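You operate a simulated robot arm through the tools that you are given. There is no shell and no other tool. Be economical: measure what you need, move in short steps, check, and stop when the job is done.

You run a simulated robot arm. Do the job below in one go: nothing can be reset, and whatever is moved stays where it is left.

## Task
Put the wiping pad on the store card.

The check looks at the end state, three seconds after you hand in, the way a careful person would. Anything else that was tipped, shoved, dropped, spilled or broken makes it a failure.

## Robot
A 7-joint arm with a two-finger parallel gripper, fixed in place. Base frame: the origin is at the foot of the arm, x ahead of it, y to its left, z up; the work surface is at about z = 0.86. Lengths are in m, angles in degrees, forces in N, time in s.
With the tool pointing down near the work surface it reaches from about 0.3 to 0.7 m from the base axis. Its first joint turns from -66.0 to 66.0 degrees. Payload 1.57 kg.
The tool frame sits at the grasp point between the pads (the TCP): z along the fingers, y along the line on which they close. The tips reach 0.03 m beyond it. The gripper opens to 0.11 m. The fingers are 0.024 m wide and 0.012 m thick; the gripper's body (0.048 by 0.112 m) begins 0.078 m behind the TCP.
Orientation is that of the tool frame in the base frame, as a unit quaternion [x, y, z, w]. With the fingers straight down and closing along the base's y, the tool's x points along the base's -x, its y along +y and its z along -z.

## Interface
- The arm moves only by the tool arm_command. Its arguments are lists of equal length, an entry for each row: "offset": the shift along the tool's x, y, z in m, a list of three; "turn": the turn, a rotation vector about the tool's x, y, z in degrees, a list of three. In form: {"offset": [[tx, ty, tz], ...], "turn": [[wx, wy, wz], ...]}. A call has 1 to 20 rows; each row is the pose to reach, as a shift and turn from the pose commanded when the call began, along the tool's axes at that moment. "jaw" is the finger opening in m, from 0 to 0.11, set as the call begins (left out, the last holds). Rows are played at 5 a second. More than 0.05 m and 8.6 degrees between two rows, or a gripper value outside its range, and nothing of the call is played. A pose out of reach is approached as far as the arm can. The call stops where the force on the tool passes 40 N (or 10 N more than at its start, if that is more) or the arm is blocked; 0.2 s more then pass. Each finger travels about 0.108 m/s and halts on what it meets, pressing with about 28 N; the grip force reading is that of the motor and also rises with nothing between the fingers. The clock runs only during rows and for 0.2 s after the last one: add rows that repeat a pose to give the fingers time. It gives the time, the measured TCP pose, the force on the tool (base axes), the opening and the grip force at its end, in the units of the frame above (readings bear some noise), and new pictures: "pictures" is both (left out), scene, wrist or none.
- Cameras (640 x 400 px; columns grow to the right, rows downward): "scene" is fixed at [0.1797, -0.4178, 1.3956]; the picture's right is [0.58, -0.82, 0.00], its down [-0.59, -0.42, -0.69] and it looks along [0.56, 0.40, -0.73] (base axes); focal length 335 px, centre (320, 200). "wrist" rides on the gripper at [0.07, 0.016, -0.141] in the tool frame; the picture's right is [-0.23, 0.97, 0.00], its down [-0.85, -0.20, -0.48] and it looks along [-0.47, -0.11, 0.88] (tool axes); focal length 222 px, centre (320, 200). There is no depth. A picture from a camera that has moved, and an enlarged one, comes with that camera's place and axes in the base frame and with its lens. The place of the scene camera against the robot may be out by one fixed shift of up to 0.012 m in any direction.
- enlarge(camera, box): a new picture of the part [left, top, right, bottom] of that camera's present view, enlarged. The clock stands still meanwhile.
- job_done(): hands the job in; it is judged then, once.

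Work in short steps. Places have to be worked out from the pictures, the camera data and where the tool is seen: move nearer, look again, correct. Check each grasp and each placing, and mend what went wrong. You have 90 turns and 170 pictures in all, those below and enlarged ones among them. Open the gripper and draw the arm clear of the work before you hand the job in, unless the task says otherwise; then end with one line.

The tools are called after ">>>" as a command line: name --argument value ..., lists and objects as JSON in quotes. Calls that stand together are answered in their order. arm_command: Moves the arm, as the interface text tells. Its arguments: {"type":"object","properties":{"offset":{"type":"array"},"turn":{"type":"array"},"jaw":{"type":"number"},"pictures":{"type":"string","enum":["both","scene","wrist","none"]}},"required":["offset","turn"]} The other tools are called the same way: enlarge (camera, box) takes an enlarged picture of a part of a camera's view; job_done () hands the job in.

At the start:

```text
t: 0.0
position: [0.3859, -0.1979, 1.1441]
ee_rot: [0.0, 1.0, 0.001, 0.0]
ft_force: [0.2, -0.6, 1.1]
width: 0.1102
grip_force: 0.1
```

scene: 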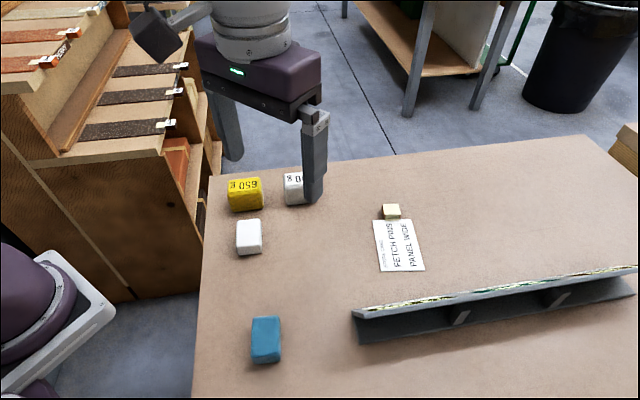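
wrist: 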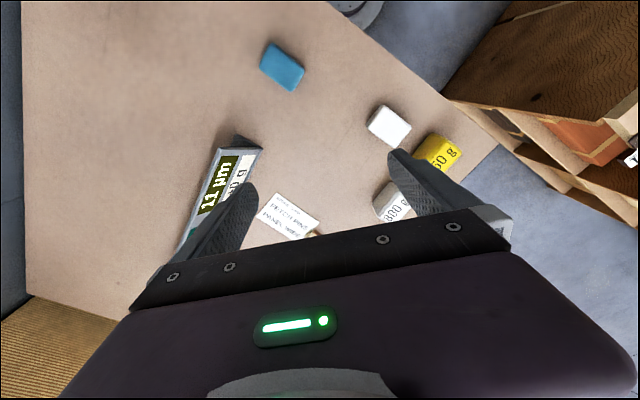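

I'll look closer at the cards and the labelled objects before moving.

>>> enlarge --camera "scene" --box '[340, 190, 460, 280]'

>>> enlarge --camera "scene" --box '[200, 150, 360, 260]'

>>> enlarge --camera "wrist" --box '[170, 120, 350, 250]'

>>> enlarge --camera "scene" --box '[220, 260, 640, 400]'

```text
4.44 times, centred on (400, 235) of scene
camera zoom: at [0.1797, -0.4178, 1.3956], right [0.58, -0.82, 0.0], down [-0.59, -0.42, -0.69], along [0.56, 0.4, -0.73], focal length 1487 px, centre (-36, 44)
```

zoom: 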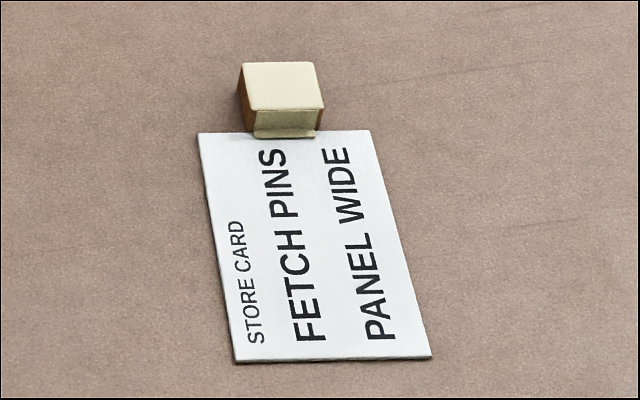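

```text
3.64 times, centred on (280, 205) of scene
camera zoom: at [0.1797, -0.4178, 1.3956], right [0.58, -0.82, 0.0], down [-0.59, -0.42, -0.69], along [0.56, 0.4, -0.73], focal length 1217 px, centre (466, 182)
```

zoom: 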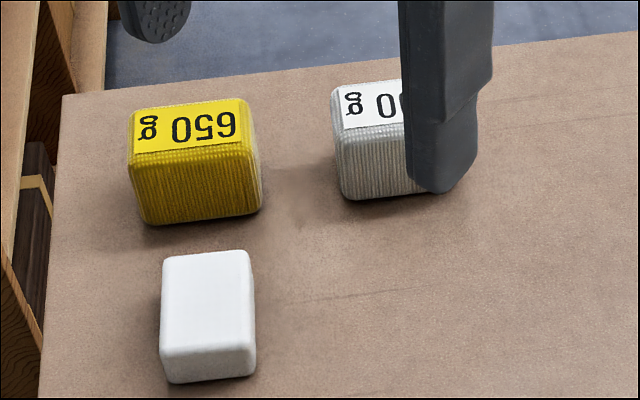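

```text
3.08 times, centred on (260, 185) of wrist
camera zoom: at [0.3163, -0.1802, 1.2835], right [0.23, 0.97, 0.0], down [0.85, -0.2, 0.48], along [0.47, -0.11, -0.88], focal length 684 px, centre (505, 246)
```

zoom: 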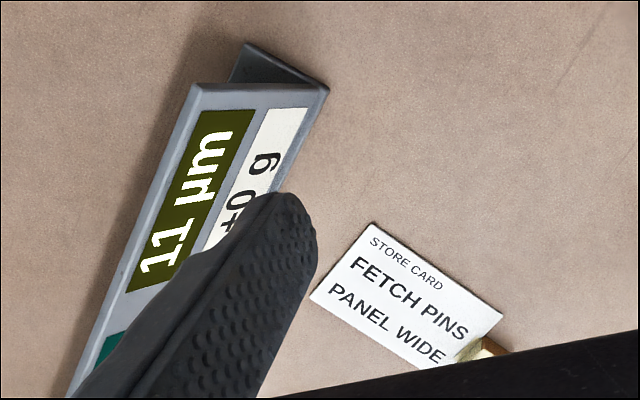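

```text
1.52 times, centred on (430, 330) of scene
camera zoom: at [0.1797, -0.4178, 1.3956], right [0.58, -0.82, 0.0], down [-0.59, -0.42, -0.69], along [0.56, 0.4, -0.73], focal length 510 px, centre (152, 2)
```

zoom: 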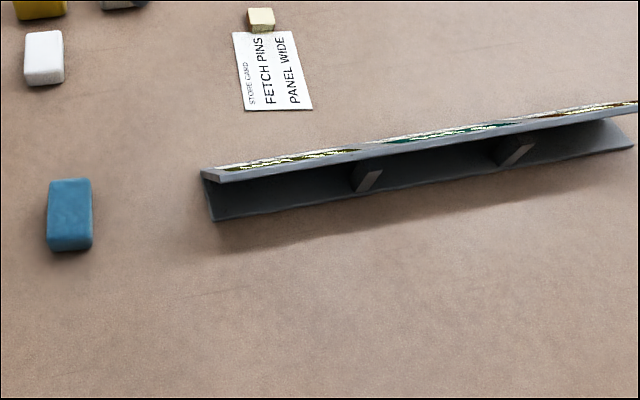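

The card reads "STORE CARD – FETCH PINS – PANEL WIDE" and the small tan piece at its edge is separate. The legend panel faces away from the scene camera, so I'll move up high and turn the wrist camera to read it.

>>> arm_command --offset '[[-0.012, -0.012, 0], [-0.024, -0.024, 0], [-0.036, -0.036, 0], [-0.048, -0.048, 0], [-0.06, -0.06, 0], [-0.072, -0.072, 0], [-0.084, -0.084, 0], [-0.096, -0.096, 0], [-0.108, -0.108, 0], [-0.12, -0.12, 0], [-0.134, -0.13, 0], [-0.134, -0.13, 0]]' --turn '[[0, 0, 8], [0, 0, 16], [0, 0, 24], [0, 0, 32], [0, 0, 40], [0, 0, 48], [0, 0, 56], [0, 0, 64], [0, 0, 72], [0, 0, 80], [0, 0, 88], [0, 0, 88]]'

```text
t: 2.6
position: [0.5188, -0.3263, 1.1439]
ee_rot: [0.695, 0.719, -0.001, -0.001]
ft_force: [-0.5, -0.2, -0.3]
width: 0.1101
grip_force: 0.1
camera wrist: at [0.5338, -0.2558, 1.2832], right [0.98, -0.19, 0.0], down [-0.17, -0.86, 0.48], along [-0.09, -0.47, -0.88], focal length 222 px, centre (320, 200)
```

scene: 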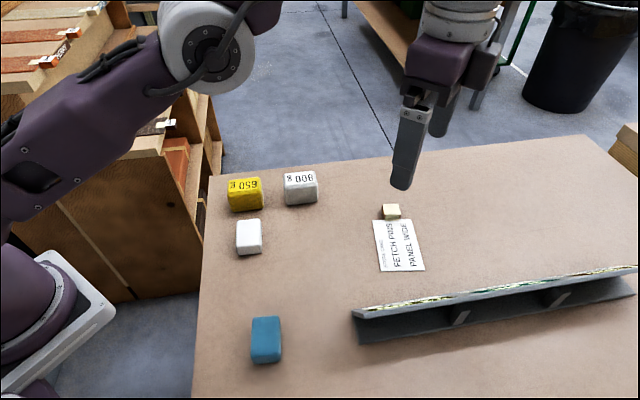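
wrist: 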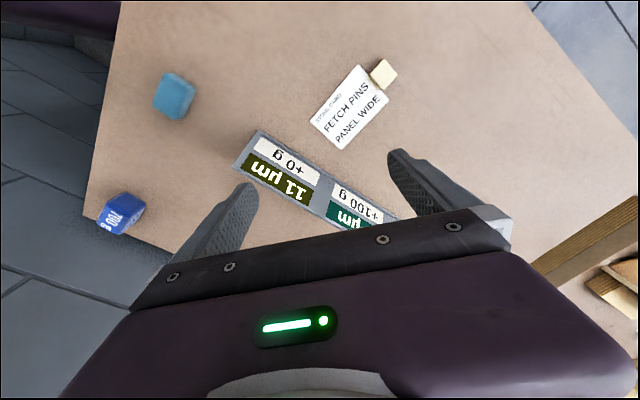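

There's also a blue 700 g piece behind the panel. I need to read the rest of the panel, so I'll enlarge and then shift further out.

>>> enlarge --camera "wrist" --box '[220, 110, 420, 240]'

>>> enlarge --camera "wrist" --box '[80, 50, 220, 250]'

>>> arm_command --offset '[[0.03, 0.02, 0], [0.06, 0.04, 0], [0.09, 0.06, 0], [0.09, 0.08, 0], [0.09, 0.08, 0]]' --turn '[[0, 0, 8], [0, 0, 16], [0, 0, 24], [0, 0, 32], [0, 0, 32]]' --pictures "wrist"

```text
3.08 times, centred on (320, 175) of wrist
camera zoom: at [0.5338, -0.2558, 1.2832], right [0.98, -0.19, 0.0], down [-0.17, -0.86, 0.48], along [-0.09, -0.47, -0.88], focal length 684 px, centre (320, 277)
```

zoom: 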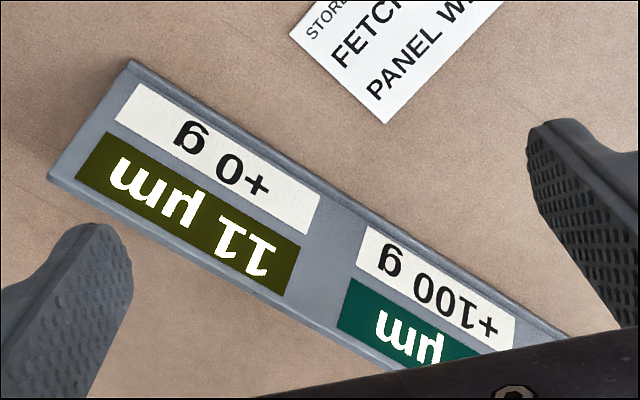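

```text
2.00 times, centred on (150, 150) of wrist
camera zoom: at [0.5338, -0.2558, 1.2832], right [0.98, -0.19, 0.0], down [-0.17, -0.86, 0.48], along [-0.09, -0.47, -0.88], focal length 444 px, centre (660, 300)
```

zoom: 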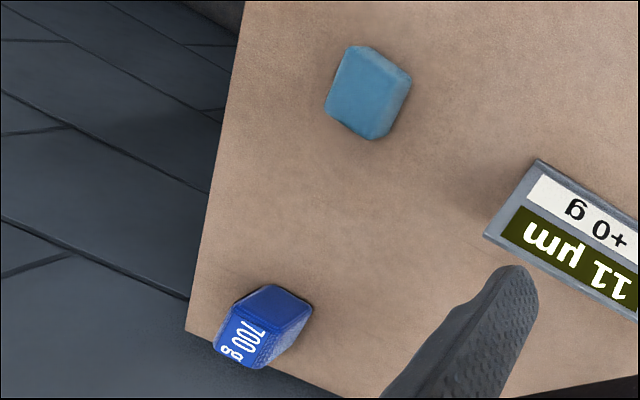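

```text
t: 3.8
position: [0.5805, -0.226, 1.1442]
ee_rot: [0.867, 0.499, 0.0, -0.001]
ft_force: [0.0, 0.1, 0.3]
width: 0.1101
grip_force: 0.0
out of reach, approached as far as the arm can: row 4, 5
camera wrist: at [0.6309, -0.1731, 1.285], right [0.73, -0.69, 0.0], down [-0.6, -0.64, 0.48], along [-0.33, -0.35, -0.88], focal length 222 px, centre (320, 200)
```

wrist: 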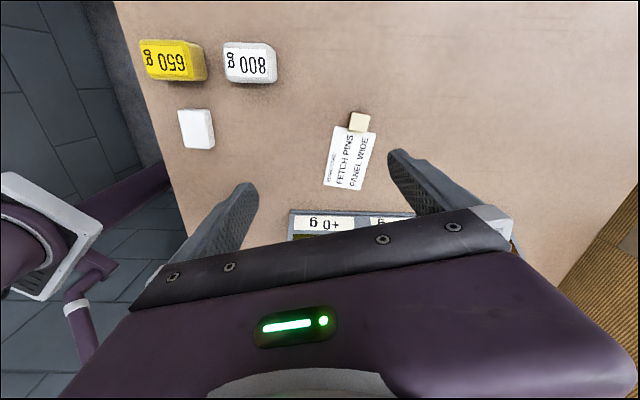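

The panel's remaining labels are hidden by the gripper. I'll yaw back and then pitch the wrist so it looks outward along the panel.

>>> arm_command --offset '[[-0.012, -0.005, 0], [-0.024, -0.01, 0], [-0.036, -0.015, 0], [-0.048, -0.02, 0], [-0.06, -0.025, 0], [-0.072, -0.03, 0], [-0.084, -0.035, 0], [-0.095, -0.041, 0]]' --turn '[[0, 0, -8], [0, 0, -16], [0, 0, -24], [0, 0, -32], [0, 0, -40], [0, 0, -48], [0, 0, -54], [0, 0, -60]]' --pictures "none"

>>> arm_command --offset '[[0, 0, 0], [0, 0, 0], [0, 0, 0], [0, 0, 0], [0, 0, 0]]' --turn '[[0, -8, 0], [0, -16, 0], [0, -24, 0], [0, -30, 0], [0, -30, 0]]' --pictures "wrist"

```text
t: 5.6
position: [0.4954, -0.2879, 1.1453]
ee_rot: [0.5, 0.866, 0.0, 0.0]
ft_force: [-0.9, 0.0, -0.6]
width: 0.1101
grip_force: 0.1
```

```text
t: 6.8
position: [0.4974, -0.288, 1.1459]
ee_rot: [0.483, 0.836, -0.13, 0.225]
ft_force: [-0.4, 0.7, 0.4]
width: 0.11
grip_force: 0.2
camera wrist: at [0.4469, -0.1656, 1.2316], right [0.94, 0.32, 0.11], down [0.08, -0.53, 0.84], along [0.33, -0.78, -0.53], focal length 222 px, centre (320, 200)
```

wrist: 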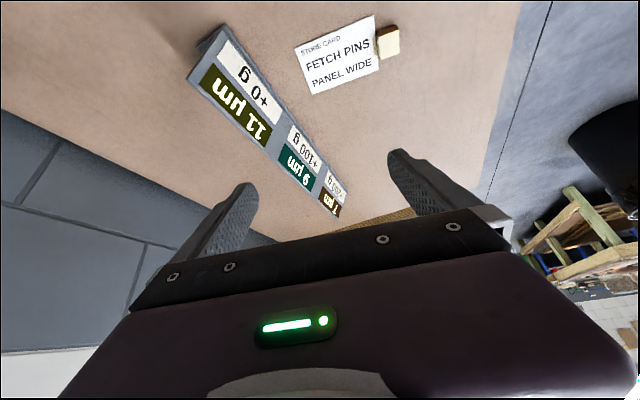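

The panel lists polishing grades (11/9/… µm with added load), not object names. Let me enlarge that, then level out and examine each block closely.

>>> enlarge --camera "wrist" --box '[180, 0, 420, 230]'

>>> enlarge --camera "scene" --box '[210, 160, 330, 265]'

>>> enlarge --camera "scene" --box '[230, 300, 310, 380]'

>>> enlarge --camera "scene" --box '[225, 210, 275, 265]'

```text
1.74 times, centred on (300, 115) of wrist
camera zoom: at [0.4469, -0.1656, 1.2316], right [0.94, 0.32, 0.11], down [0.08, -0.53, 0.84], along [0.33, -0.78, -0.53], focal length 386 px, centre (355, 348)
```

zoom: 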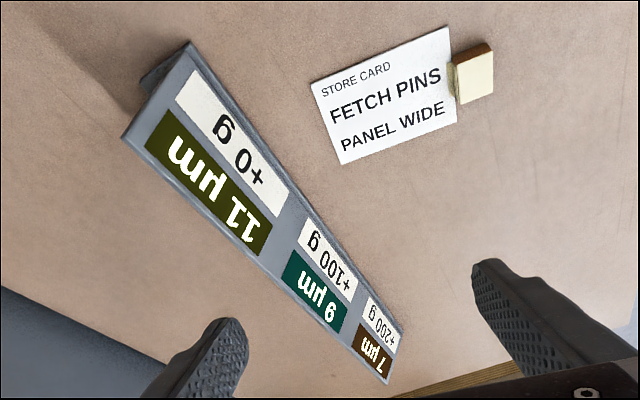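

```text
3.81 times, centred on (270, 212) of scene
camera zoom: at [0.1797, -0.4178, 1.3956], right [0.58, -0.82, 0.0], down [-0.59, -0.42, -0.69], along [0.56, 0.4, -0.73], focal length 1275 px, centre (510, 152)
```

zoom: 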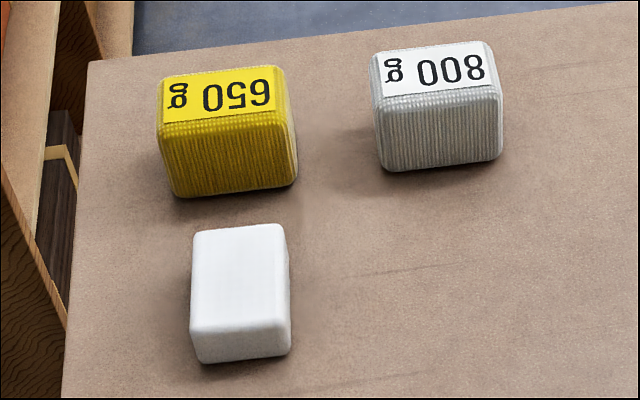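

```text
5.00 times, centred on (270, 340) of scene
camera zoom: at [0.1797, -0.4178, 1.3956], right [0.58, -0.82, 0.0], down [-0.59, -0.42, -0.69], along [0.56, 0.4, -0.73], focal length 1673 px, centre (570, -500)
```

zoom: 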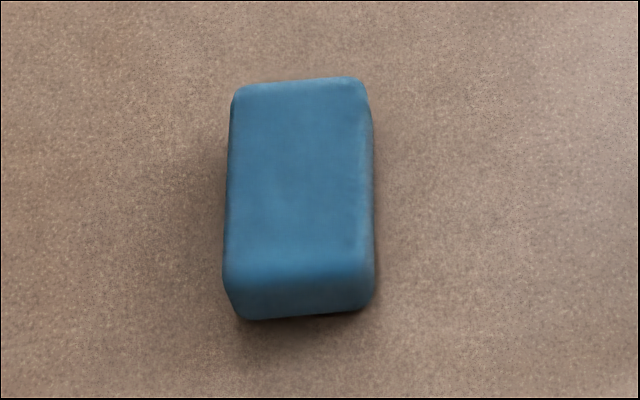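

```text
7.27 times, centred on (250, 238) of scene
camera zoom: at [0.1797, -0.4178, 1.3956], right [0.58, -0.82, 0.0], down [-0.59, -0.42, -0.69], along [0.56, 0.4, -0.73], focal length 2434 px, centre (829, -73)
```

zoom: 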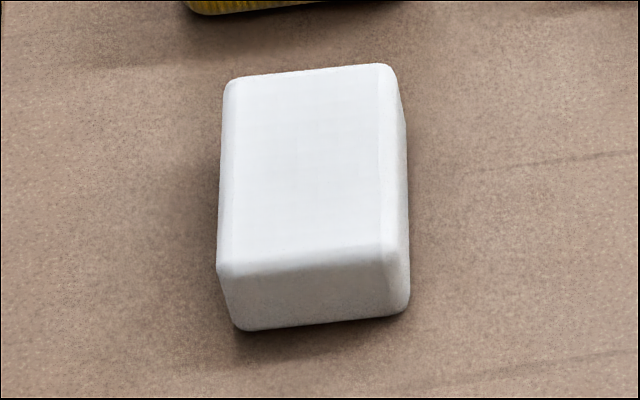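

The plain blocks (white, teal) and the small tan piece need a closer look. I'll level the tool, then descend over the card end.

>>> arm_command --offset '[[0, 0, 0], [0, 0, 0], [0, 0, 0], [0, 0, 0]]' --turn '[[0, 8, 0], [0, 16, 0], [0, 24, 0], [0, 30, 0]]' --pictures "none"

>>> arm_command --offset '[[-0.01, 0.03, 0.03], [-0.02, 0.06, 0.06], [-0.03, 0.08, 0.1], [-0.034, 0.096, 0.14], [-0.034, 0.096, 0.14]]' --turn '[[0, 0, 0], [0, 0, 0], [0, 0, 0], [0, 0, 0], [0, 0, 0]]' --pictures "wrist"

```text
t: 7.8
position: [0.498, -0.2871, 1.1464]
ee_rot: [0.5, 0.866, 0.0, -0.001]
ft_force: [0.4, -0.2, 0.2]
width: 0.11
grip_force: 0.1
```

```text
t: 9.0
position: [0.5983, -0.2684, 1.0049]
ee_rot: [0.5, 0.866, 0.0, 0.0]
ft_force: [0.4, -0.7, 0.1]
width: 0.1102
grip_force: 0.0
camera wrist: at [0.5786, -0.2, 1.1451], right [0.96, 0.29, 0.0], down [0.25, -0.84, 0.48], along [0.14, -0.46, -0.88], focal length 222 px, centre (320, 200)
```

wrist: 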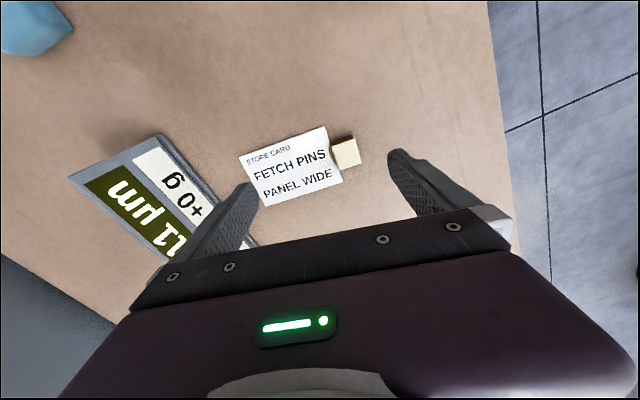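

>>> enlarge --camera "wrist" --box '[230, 110, 390, 220]'

>>> enlarge --camera "wrist" --box '[0, 0, 100, 70]'

```text
3.64 times, centred on (310, 165) of wrist
camera zoom: at [0.5786, -0.2, 1.1451], right [0.96, 0.29, 0.0], down [0.25, -0.84, 0.48], along [0.14, -0.46, -0.88], focal length 808 px, centre (356, 327)
```

zoom: 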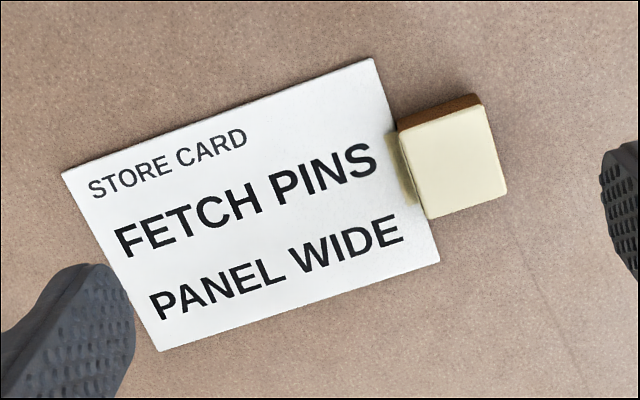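

```text
5.71 times, centred on (50, 35) of wrist
camera zoom: at [0.5786, -0.2, 1.1451], right [0.96, 0.29, 0.0], down [0.25, -0.84, 0.48], along [0.14, -0.46, -0.88], focal length 1269 px, centre (1863, 1143)
```

zoom: 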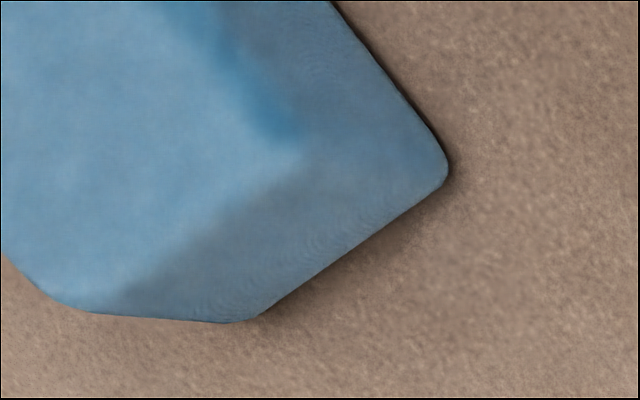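

The tan piece is a clip with a lip holding the card edge. So the candidates are the white and teal plain blocks; next I look at the white one from close up.

>>> arm_command --offset '[[0.04, -0.01, 0], [0.08, -0.02, 0], [0.12, -0.03, 0], [0.16, -0.04, 0], [0.2, -0.05, 0], [0.238, -0.056, 0], [0.238, -0.056, 0.02]]' --turn '[[0, 0, -8], [0, 0, -16], [0, 0, -24], [0, 0, -32], [0, 0, -40], [0, 0, -48], [0, 0, -56]]' --pictures "wrist"

```text
t: 10.6
position: [0.4319, -0.0915, 0.9872]
ee_rot: [0.034, 0.999, 0.0, 0.0]
ft_force: [0.2, -0.1, 0.8]
width: 0.11
grip_force: 0.0
camera wrist: at [0.3628, -0.0701, 1.1269], right [0.29, 0.96, 0.0], down [0.84, -0.26, 0.48], along [0.46, -0.14, -0.88], focal length 222 px, centre (320, 200)
```

wrist: 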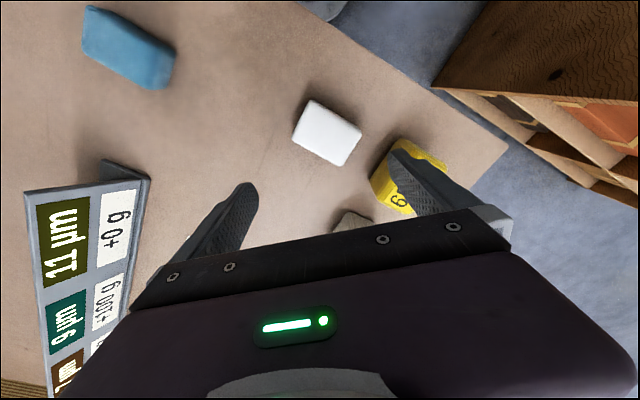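

>>> enlarge --camera "wrist" --box '[280, 90, 380, 175]'

>>> enlarge --camera "wrist" --box '[70, 0, 190, 100]'

>>> enlarge --camera "wrist" --box '[20, 150, 160, 400]'

```text
4.71 times, centred on (330, 132) of wrist
camera zoom: at [0.3628, -0.0701, 1.1269], right [0.29, 0.96, 0.0], down [0.84, -0.26, 0.48], along [0.46, -0.14, -0.88], focal length 1045 px, centre (273, 518)
```

zoom: 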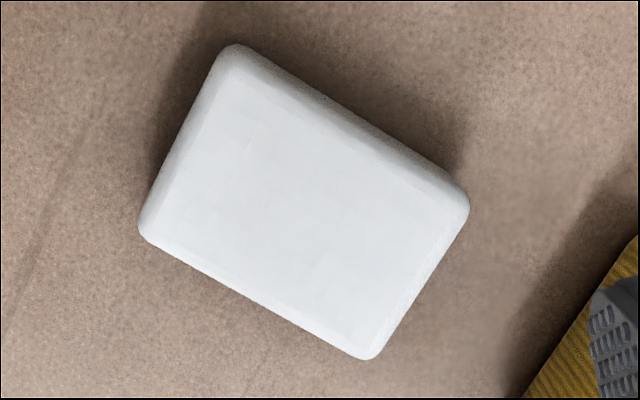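

```text
4.00 times, centred on (130, 50) of wrist
camera zoom: at [0.3628, -0.0701, 1.1269], right [0.29, 0.96, 0.0], down [0.84, -0.26, 0.48], along [0.46, -0.14, -0.88], focal length 888 px, centre (1080, 800)
```

zoom: 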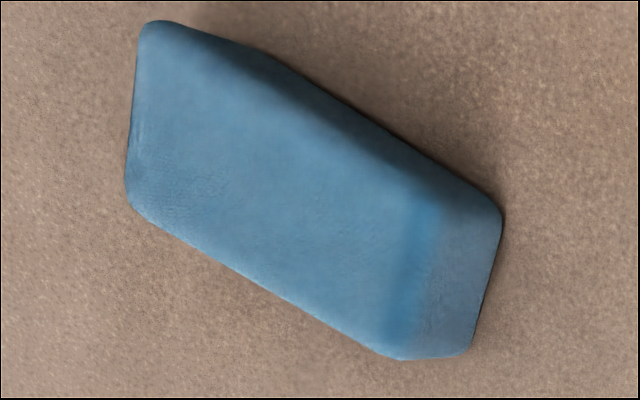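

```text
1.60 times, centred on (90, 275) of wrist
camera zoom: at [0.3628, -0.0701, 1.1269], right [0.29, 0.96, 0.0], down [0.84, -0.26, 0.48], along [0.46, -0.14, -0.88], focal length 355 px, centre (688, 80)
```

zoom: 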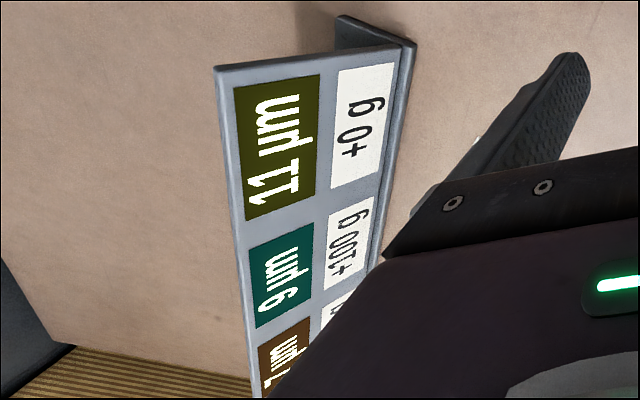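

The teal block looks bevelled and rubbery, the white one fabric- or foam-like. I'll check surface texture at high magnification.

>>> enlarge --camera "wrist" --box '[310, 115, 342, 135]'

>>> enlarge --camera "wrist" --box '[90, 25, 130, 50]'

>>> enlarge --camera "scene" --box '[235, 238, 267, 258]'

>>> enlarge --camera "scene" --box '[248, 340, 284, 366]'

```text
16.00 times, centred on (326, 125) of wrist
camera zoom: at [0.3628, -0.0701, 1.1269], right [0.29, 0.96, 0.0], down [0.84, -0.26, 0.48], along [0.46, -0.14, -0.88], focal length 3554 px, centre (224, 1400)
```

zoom: 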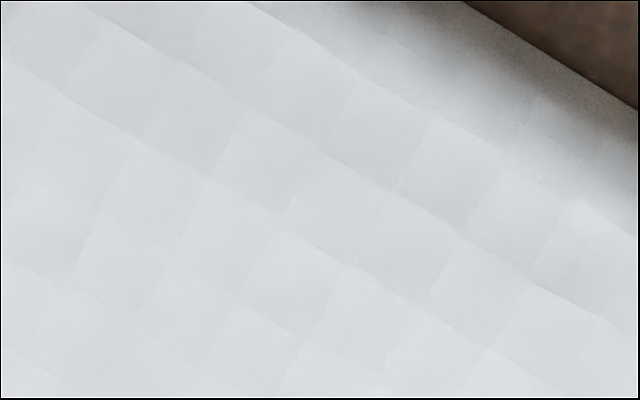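

```text
16.00 times, centred on (110, 38) of wrist
camera zoom: at [0.3628, -0.0701, 1.1269], right [0.29, 0.96, 0.0], down [0.84, -0.26, 0.48], along [0.46, -0.14, -0.88], focal length 3554 px, centre (3680, 2800)
```

zoom: 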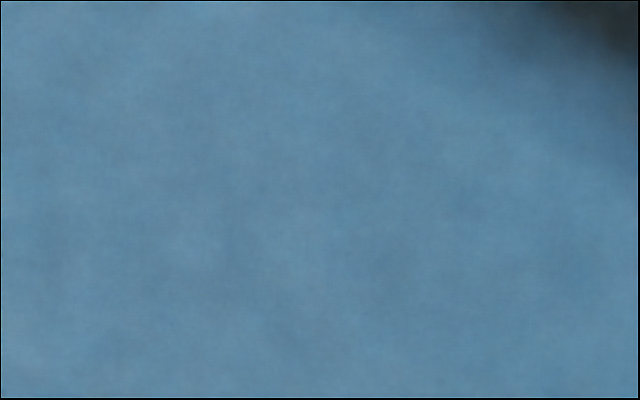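

```text
16.00 times, centred on (251, 248) of scene
camera zoom: at [0.1797, -0.4178, 1.3956], right [0.58, -0.82, 0.0], down [-0.59, -0.42, -0.69], along [0.56, 0.4, -0.73], focal length 5354 px, centre (1424, -568)
```

zoom: 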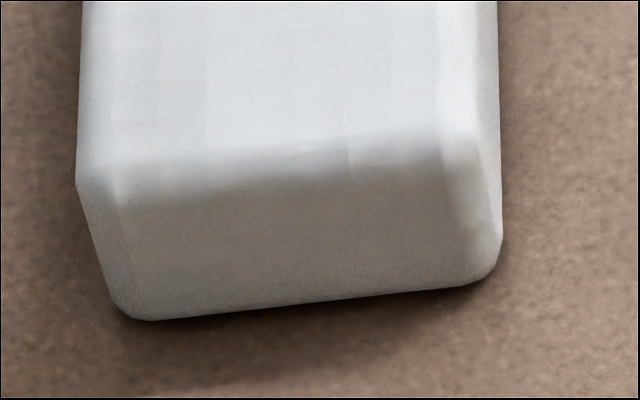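

```text
15.38 times, centred on (266, 353) of scene
camera zoom: at [0.1797, -0.4178, 1.3956], right [0.58, -0.82, 0.0], down [-0.59, -0.42, -0.69], along [0.56, 0.4, -0.73], focal length 5148 px, centre (1151, -2154)
```

zoom: 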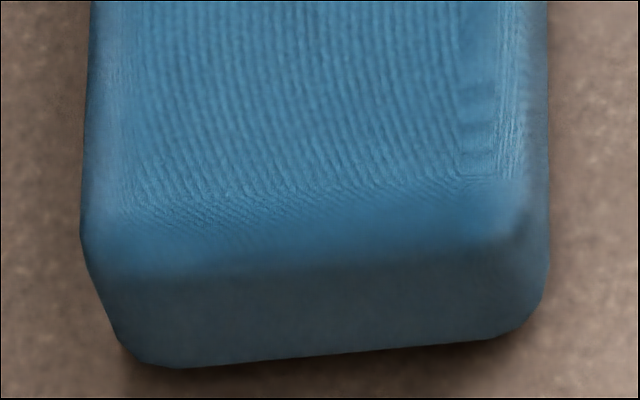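

The texture alone is not conclusive. I'll check for other labels in the scene (side rack) and side faces of the blocks.

>>> enlarge --camera "scene" --box '[0, 0, 220, 150]'

>>> enlarge --camera "scene" --box '[340, 0, 640, 160]'

>>> enlarge --camera "wrist" --box '[330, 130, 460, 230]'

```text
2.67 times, centred on (110, 75) of scene
camera zoom: at [0.1797, -0.4178, 1.3956], right [0.58, -0.82, 0.0], down [-0.59, -0.42, -0.69], along [0.56, 0.4, -0.73], focal length 892 px, centre (880, 533)
```

zoom: 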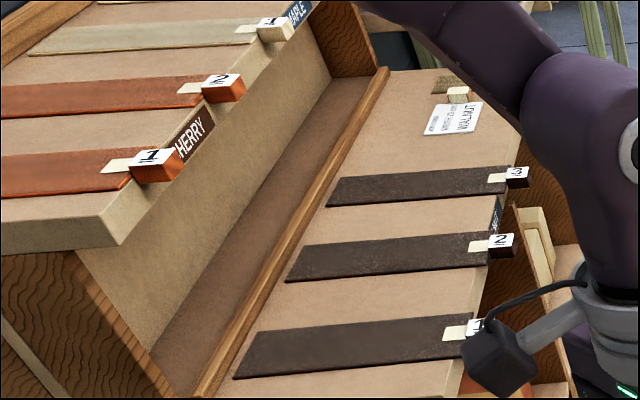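

```text
2.13 times, centred on (490, 80) of scene
camera zoom: at [0.1797, -0.4178, 1.3956], right [0.58, -0.82, 0.0], down [-0.59, -0.42, -0.69], along [0.56, 0.4, -0.73], focal length 714 px, centre (-43, 456)
```

zoom: 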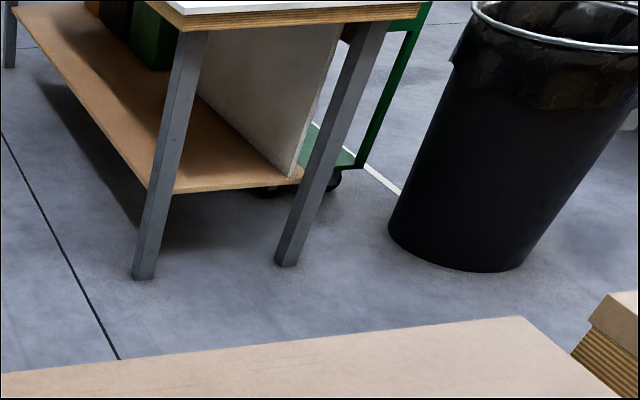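

```text
4.00 times, centred on (395, 180) of wrist
camera zoom: at [0.3628, -0.0701, 1.1269], right [0.29, 0.96, 0.0], down [0.84, -0.26, 0.48], along [0.46, -0.14, -0.88], focal length 888 px, centre (20, 280)
```

zoom: 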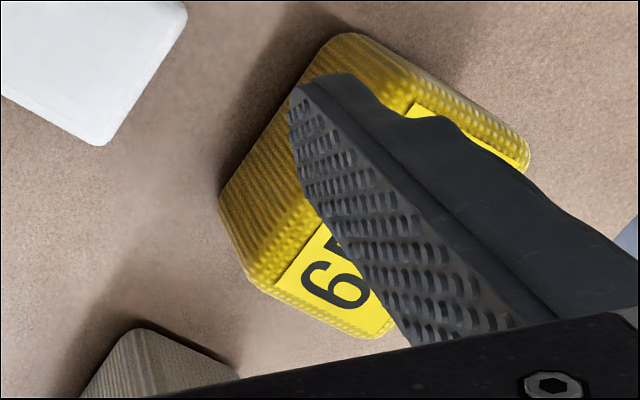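

There is another card on the rack; I'll read it.

>>> enlarge --camera "scene" --box '[140, 25, 180, 60]'

>>> enlarge --camera "scene" --box '[60, 0, 220, 130]'

```text
11.43 times, centred on (160, 42) of scene
camera zoom: at [0.1797, -0.4178, 1.3956], right [0.58, -0.82, 0.0], down [-0.59, -0.42, -0.69], along [0.56, 0.4, -0.73], focal length 3824 px, centre (2149, 2000)
```

zoom: 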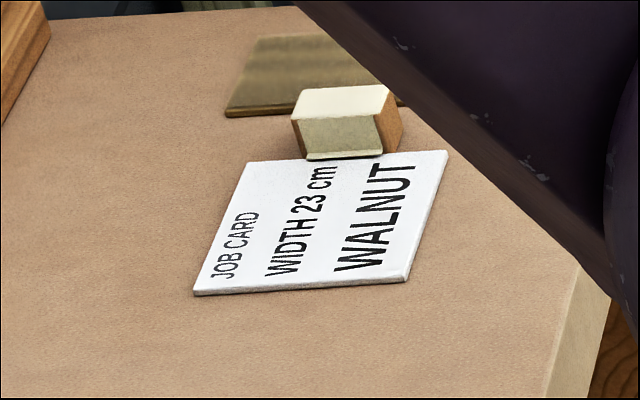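

```text
3.08 times, centred on (140, 65) of scene
camera zoom: at [0.1797, -0.4178, 1.3956], right [0.58, -0.82, 0.0], down [-0.59, -0.42, -0.69], along [0.56, 0.4, -0.73], focal length 1030 px, centre (874, 615)
```

zoom: 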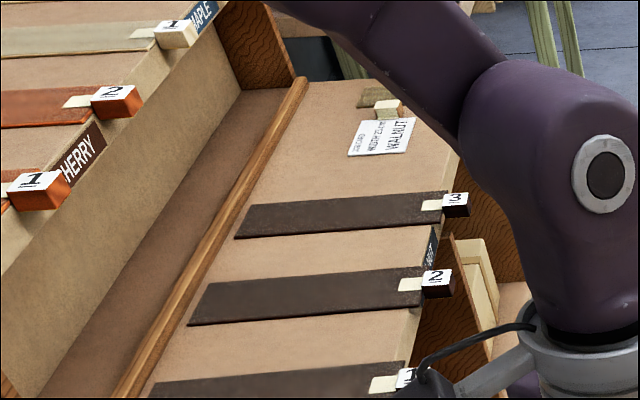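

The cards are scenery apart from the target. I'll take a near view of the teal block to compare its material with the white one.

>>> arm_command --offset '[[0.02, -0.04, 0], [0.04, -0.08, 0], [0.06, -0.12, 0], [0.075, -0.15, 0.01], [0.075, -0.15, 0.015]]' --turn '[[0, 0, 0], [0, 0, 0], [0, 0, 0], [0, 0, 0], [0, 0, 0]]' --pictures "wrist"

>>> enlarge --camera "wrist" --box '[260, 60, 420, 160]'

```text
t: 11.8
position: [0.3448, -0.236, 0.9702]
ee_rot: [0.035, 0.999, 0.0, 0.0]
ft_force: [-1.0, -0.9, -0.7]
width: 0.1098
grip_force: 0.0
camera wrist: at [0.2769, -0.2148, 1.1108], right [0.29, 0.96, 0.0], down [0.84, -0.26, 0.48], along [0.46, -0.14, -0.88], focal length 222 px, centre (320, 200)
```

wrist: 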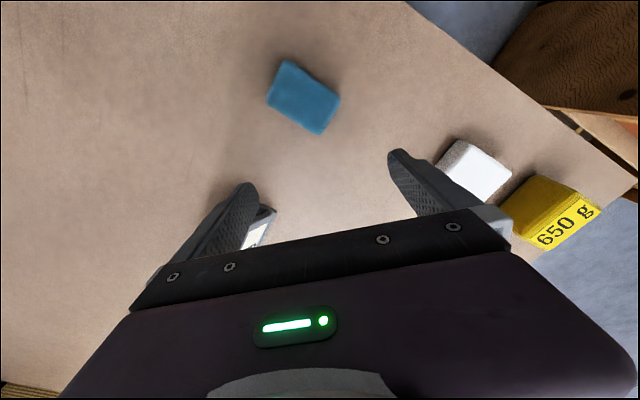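

```text
4.00 times, centred on (340, 110) of wrist
camera zoom: at [0.2769, -0.2148, 1.1108], right [0.29, 0.96, 0.0], down [0.84, -0.26, 0.48], along [0.46, -0.14, -0.88], focal length 888 px, centre (240, 560)
```

zoom: 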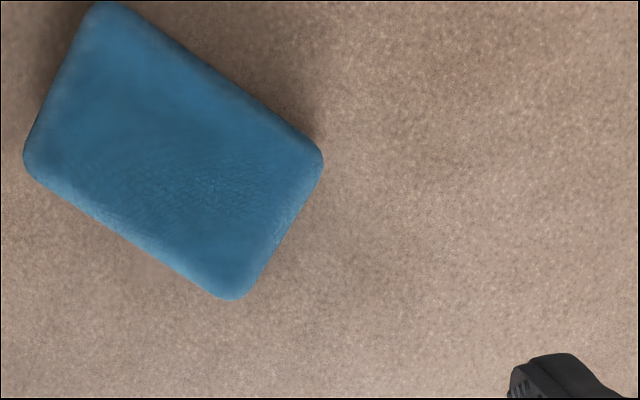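

The teal block now looks cloth-like. I'll compare the tight textures of both from this viewpoint.

>>> enlarge --camera "wrist" --box '[430, 130, 520, 210]'

>>> enlarge --camera "wrist" --box '[285, 85, 333, 115]'

>>> enlarge --camera "wrist" --box '[500, 160, 610, 260]'

```text
5.00 times, centred on (475, 170) of wrist
camera zoom: at [0.2769, -0.2148, 1.1108], right [0.29, 0.96, 0.0], down [0.84, -0.26, 0.48], along [0.46, -0.14, -0.88], focal length 1111 px, centre (-455, 350)
```

zoom: 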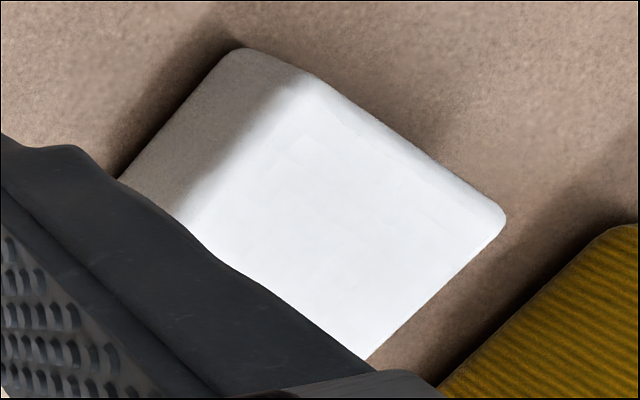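

```text
13.33 times, centred on (309, 100) of wrist
camera zoom: at [0.2769, -0.2148, 1.1108], right [0.29, 0.96, 0.0], down [0.84, -0.26, 0.48], along [0.46, -0.14, -0.88], focal length 2962 px, centre (467, 1533)
```

zoom: 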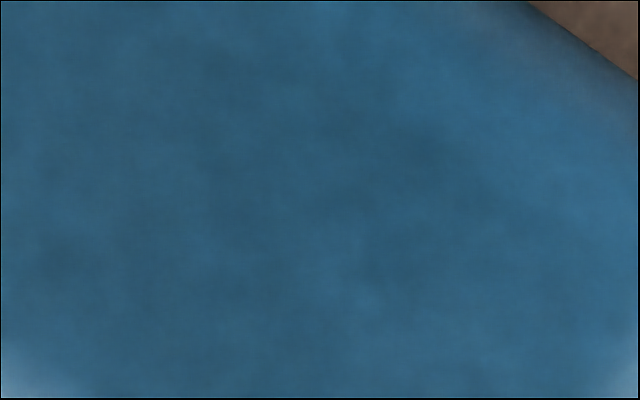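

```text
4.00 times, centred on (555, 210) of wrist
camera zoom: at [0.2769, -0.2148, 1.1108], right [0.29, 0.96, 0.0], down [0.84, -0.26, 0.48], along [0.46, -0.14, -0.88], focal length 888 px, centre (-620, 160)
```

zoom: 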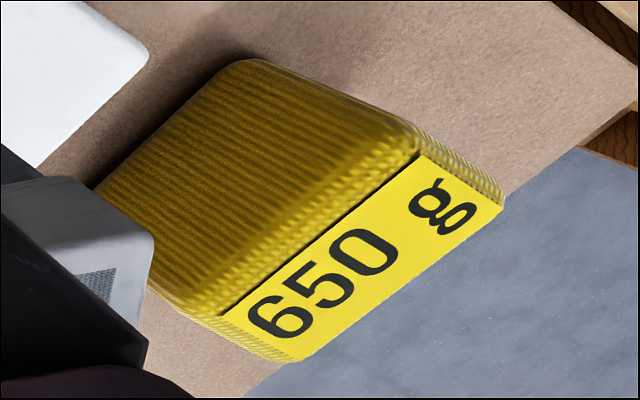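

I'll gather a few more magnified views of both materials from the scene camera before choosing.

>>> enlarge --camera "scene" --box '[258, 320, 274, 330]'

>>> enlarge --camera "scene" --box '[240, 225, 256, 235]'

>>> enlarge --camera "scene" --box '[240, 310, 290, 345]'

>>> enlarge --camera "scene" --box '[285, 185, 325, 210]'

```text
16.00 times, centred on (266, 325) of scene
camera zoom: at [0.1796, -0.4178, 1.3956], right [0.58, -0.82, 0.0], down [-0.59, -0.42, -0.69], along [0.56, 0.4, -0.73], focal length 5354 px, centre (1184, -1800)
```

zoom: 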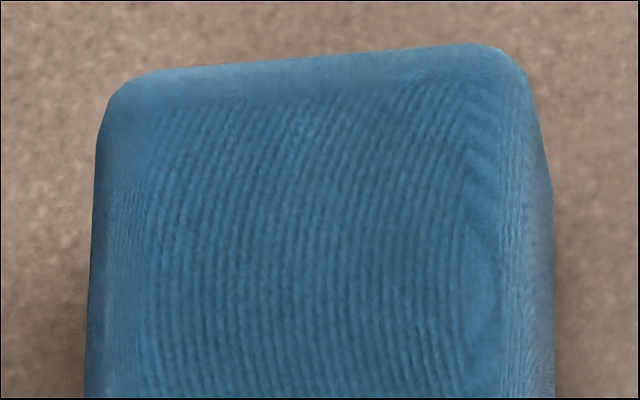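

```text
16.00 times, centred on (248, 230) of scene
camera zoom: at [0.1796, -0.4178, 1.3956], right [0.58, -0.82, 0.0], down [-0.59, -0.42, -0.69], along [0.56, 0.4, -0.73], focal length 5354 px, centre (1472, -280)
```

zoom: 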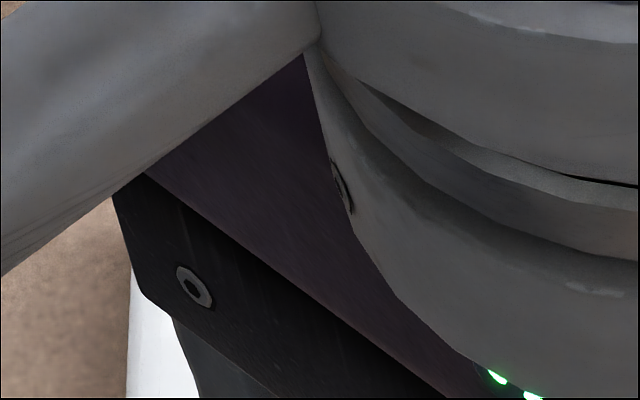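

```text
11.43 times, centred on (265, 328) of scene
camera zoom: at [0.1796, -0.4178, 1.3956], right [0.58, -0.82, 0.0], down [-0.59, -0.42, -0.69], along [0.56, 0.4, -0.73], focal length 3824 px, centre (949, -1257)
```

zoom: 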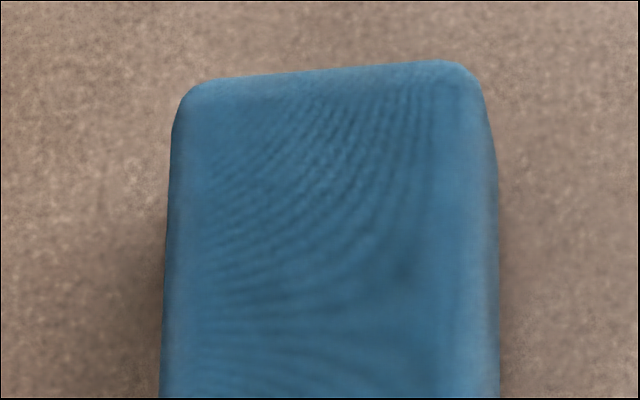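

```text
16.00 times, centred on (305, 198) of scene
camera zoom: at [0.1796, -0.4178, 1.3956], right [0.58, -0.82, 0.0], down [-0.59, -0.42, -0.69], along [0.56, 0.4, -0.73], focal length 5354 px, centre (560, 240)
```

zoom: 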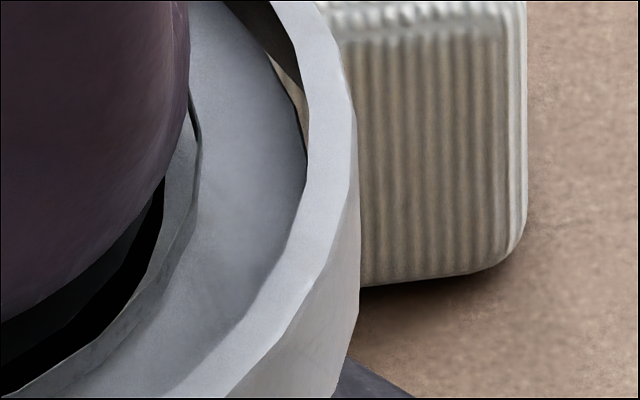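

The moiré on the teal block shows a fine woven cloth, while the white block is smooth and ungrained and the ribbed blocks are marked weights. So the teal block, at about (0.287, -0.234) with long axis at ~42°, is the wiping pad. I move above it with the jaws turned to its short side.

>>> arm_command --offset '[[0.01, 0, 0], [0.02, 0, 0], [0.03, 0, 0], [0.04, -0.001, 0], [0.05, -0.002, 0], [0.058, -0.002, 0], [0.058, -0.002, 0]]' --turn '[[0, 0, -8], [0, 0, -16], [0, 0, -24], [0, 0, -32], [0, 0, -40], [0, 0, -46], [0, 0, -46]]'

```text
t: 13.4
position: [0.288, -0.233, 0.9704]
ee_rot: [-0.359, 0.933, 0.001, 0.0]
ft_force: [-0.2, 0.6, -0.4]
width: 0.1098
grip_force: 0.0
camera wrist: at [0.2255, -0.268, 1.1098], right [-0.48, 0.88, 0.0], down [0.77, 0.42, 0.48], along [0.42, 0.23, -0.88], focal length 222 px, centre (320, 200)
```

scene: 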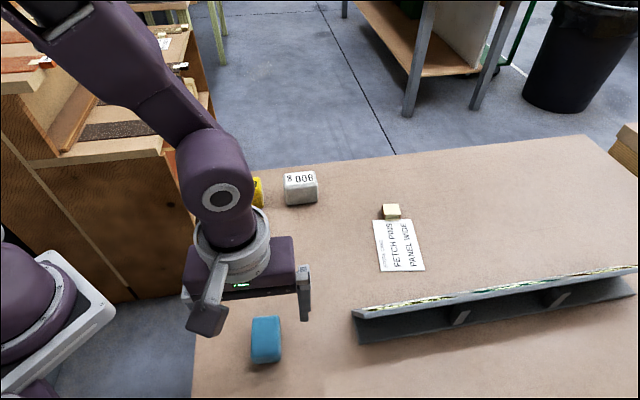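
wrist: 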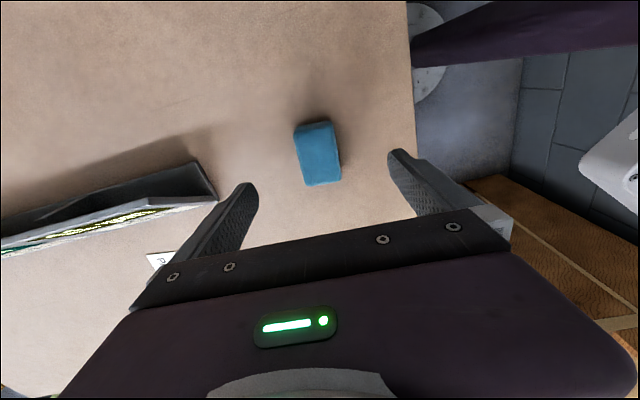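

The pad lies between the fingers; I enlarge to measure its centre and angle.

>>> enlarge --camera "wrist" --box '[270, 105, 370, 200]'

```text
4.21 times, centred on (320, 152) of wrist
camera zoom: at [0.2255, -0.268, 1.1098], right [-0.48, 0.88, 0.0], down [0.77, 0.42, 0.48], along [0.42, 0.23, -0.88], focal length 935 px, centre (320, 400)
```

zoom: 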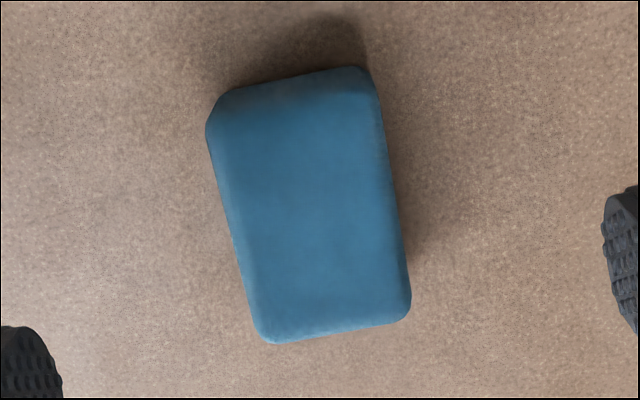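

Pad centre is within 2 mm of the TCP axis, about 3° off. I descend with a 3° correction to tips ~5 mm above the table.

>>> arm_command --offset '[[0.002, -0.001, 0.02], [0.002, -0.001, 0.04], [0.002, -0.001, 0.06], [0.002, -0.001, 0.074], [0.002, -0.001, 0.074]]' --turn '[[0, 0, 3], [0, 0, 3], [0, 0, 3], [0, 0, 3], [0, 0, 3]]'

```text
t: 14.6
position: [0.2863, -0.2341, 0.8973]
ee_rot: [-0.334, 0.943, 0.001, 0.0]
ft_force: [0.9, 0.7, 0.3]
width: 0.1103
grip_force: 0.2
camera wrist: at [0.2226, -0.2656, 1.0361], right [-0.44, 0.9, 0.0], down [0.79, 0.38, 0.48], along [0.43, 0.21, -0.88], focal length 222 px, centre (320, 200)
```

scene: 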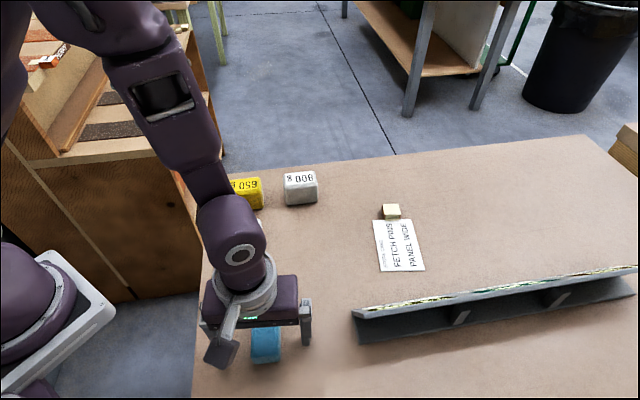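
wrist: 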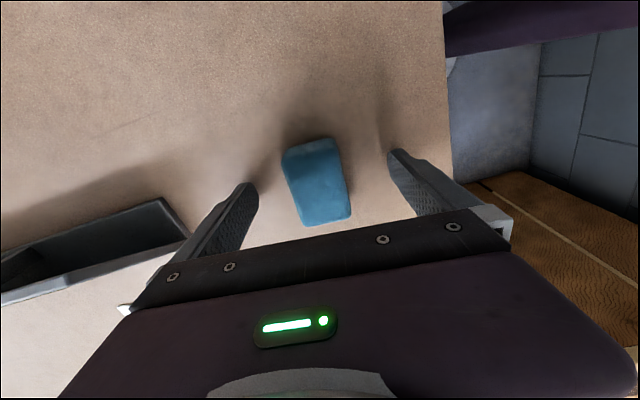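

The pad sits centred between the fingers; I close the jaw on it.

>>> arm_command --offset '[[0, 0, 0], [0, 0, 0], [0, 0, 0], [0, 0, 0], [0, 0, 0]]' --turn '[[0, 0, 0], [0, 0, 0], [0, 0, 0], [0, 0, 0], [0, 0, 0]]' --jaw 0.02 --pictures "wrist"

```text
t: 15.8
position: [0.2863, -0.2348, 0.8966]
ee_rot: [-0.333, 0.943, 0.0, 0.0]
ft_force: [0.1, -0.6, 0.1]
width: 0.0409
grip_force: 27.8
camera wrist: at [0.2226, -0.2656, 1.0362], right [-0.44, 0.9, 0.0], down [0.79, 0.38, 0.48], along [0.43, 0.21, -0.88], focal length 222 px, centre (320, 200)
```

wrist: 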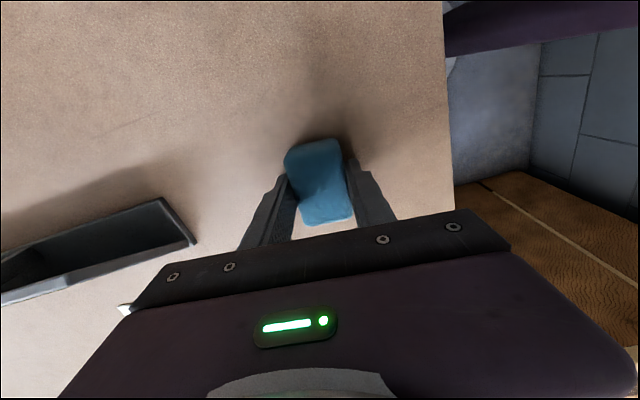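

It grips at 41 mm and the pad dents softly, which fits a wiping pad. I lift it straight up and check.

>>> arm_command --offset '[[0, 0, -0.02], [0, 0, -0.05], [0, 0, -0.08], [0, 0, -0.11], [0, 0, -0.11]]' --turn '[[0, 0, 0], [0, 0, 0], [0, 0, 0], [0, 0, 0], [0, 0, 0]]'

```text
t: 17.0
position: [0.2858, -0.2349, 1.0065]
ee_rot: [-0.334, 0.943, 0.0, 0.0]
ft_force: [-0.5, 0.6, -0.3]
width: 0.0407
grip_force: 27.3
camera wrist: at [0.2224, -0.2663, 1.1467], right [-0.44, 0.9, 0.0], down [0.79, 0.38, 0.48], along [0.43, 0.21, -0.88], focal length 222 px, centre (320, 200)
```

scene: 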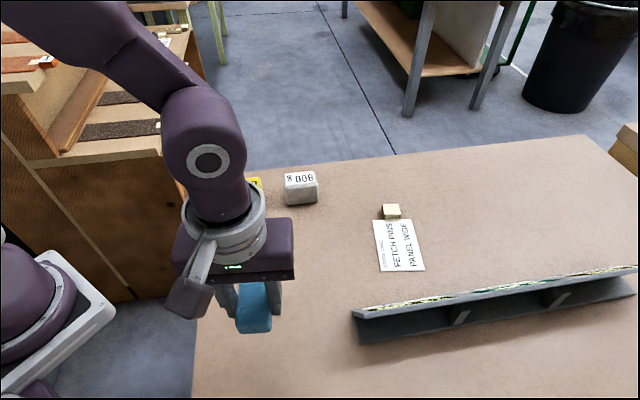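
wrist: 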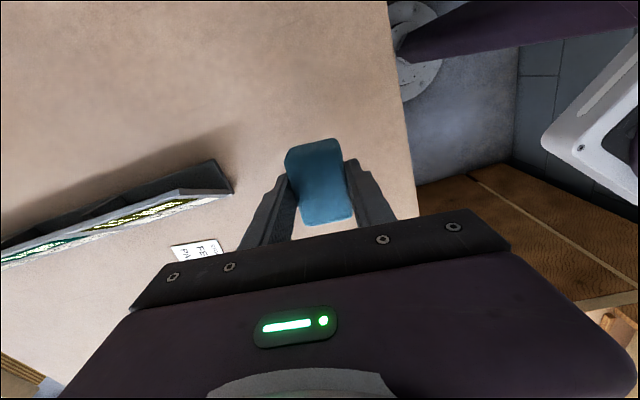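

The pad is held and light. I carry it, slightly raised, to above the card centre estimated at (0.575, -0.315).

>>> arm_command --offset '[[0, 0, -0.03], [-0.021, -0.03, -0.03], [-0.043, -0.061, -0.03], [-0.064, -0.0915, -0.03], [-0.085, -0.122, -0.03], [-0.107, -0.1525, -0.03], [-0.128, -0.183, -0.03], [-0.149, -0.2135, -0.03], [-0.1705, -0.244, -0.03], [-0.1705, -0.244, 0.0], [-0.1705, -0.244, 0.03], [-0.1705, -0.244, 0.05], [-0.1705, -0.244, 0.05]]' --turn '[[0, 0, 0], [0, 0, 0], [0, 0, 0], [0, 0, 0], [0, 0, 1], [0, 0, 1], [0, 0, 2], [0, 0, 2], [0, 0, 2], [0, 0, 2], [0, 0, 2], [0, 0, 2], [0, 0, 2]]'

```text
t: 19.8
position: [0.5719, -0.3165, 0.9559]
ee_rot: [-0.317, 0.948, 0.0, 0.001]
ft_force: [0.2, -0.5, -0.3]
width: 0.041
grip_force: 27.9
camera wrist: at [0.5075, -0.3467, 1.0962], right [-0.4, 0.91, 0.0], down [0.8, 0.35, 0.48], along [0.44, 0.19, -0.88], focal length 222 px, centre (320, 200)
```

scene: 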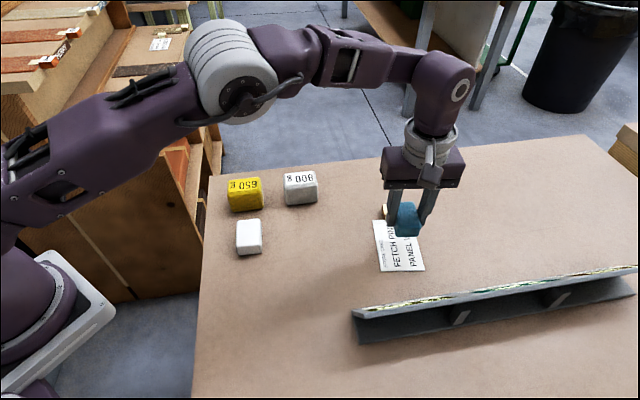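
wrist: 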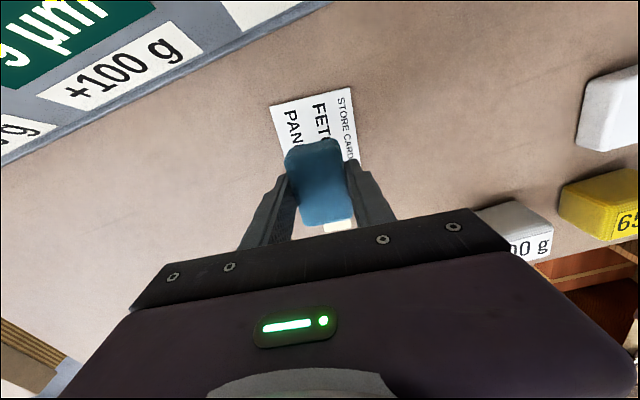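

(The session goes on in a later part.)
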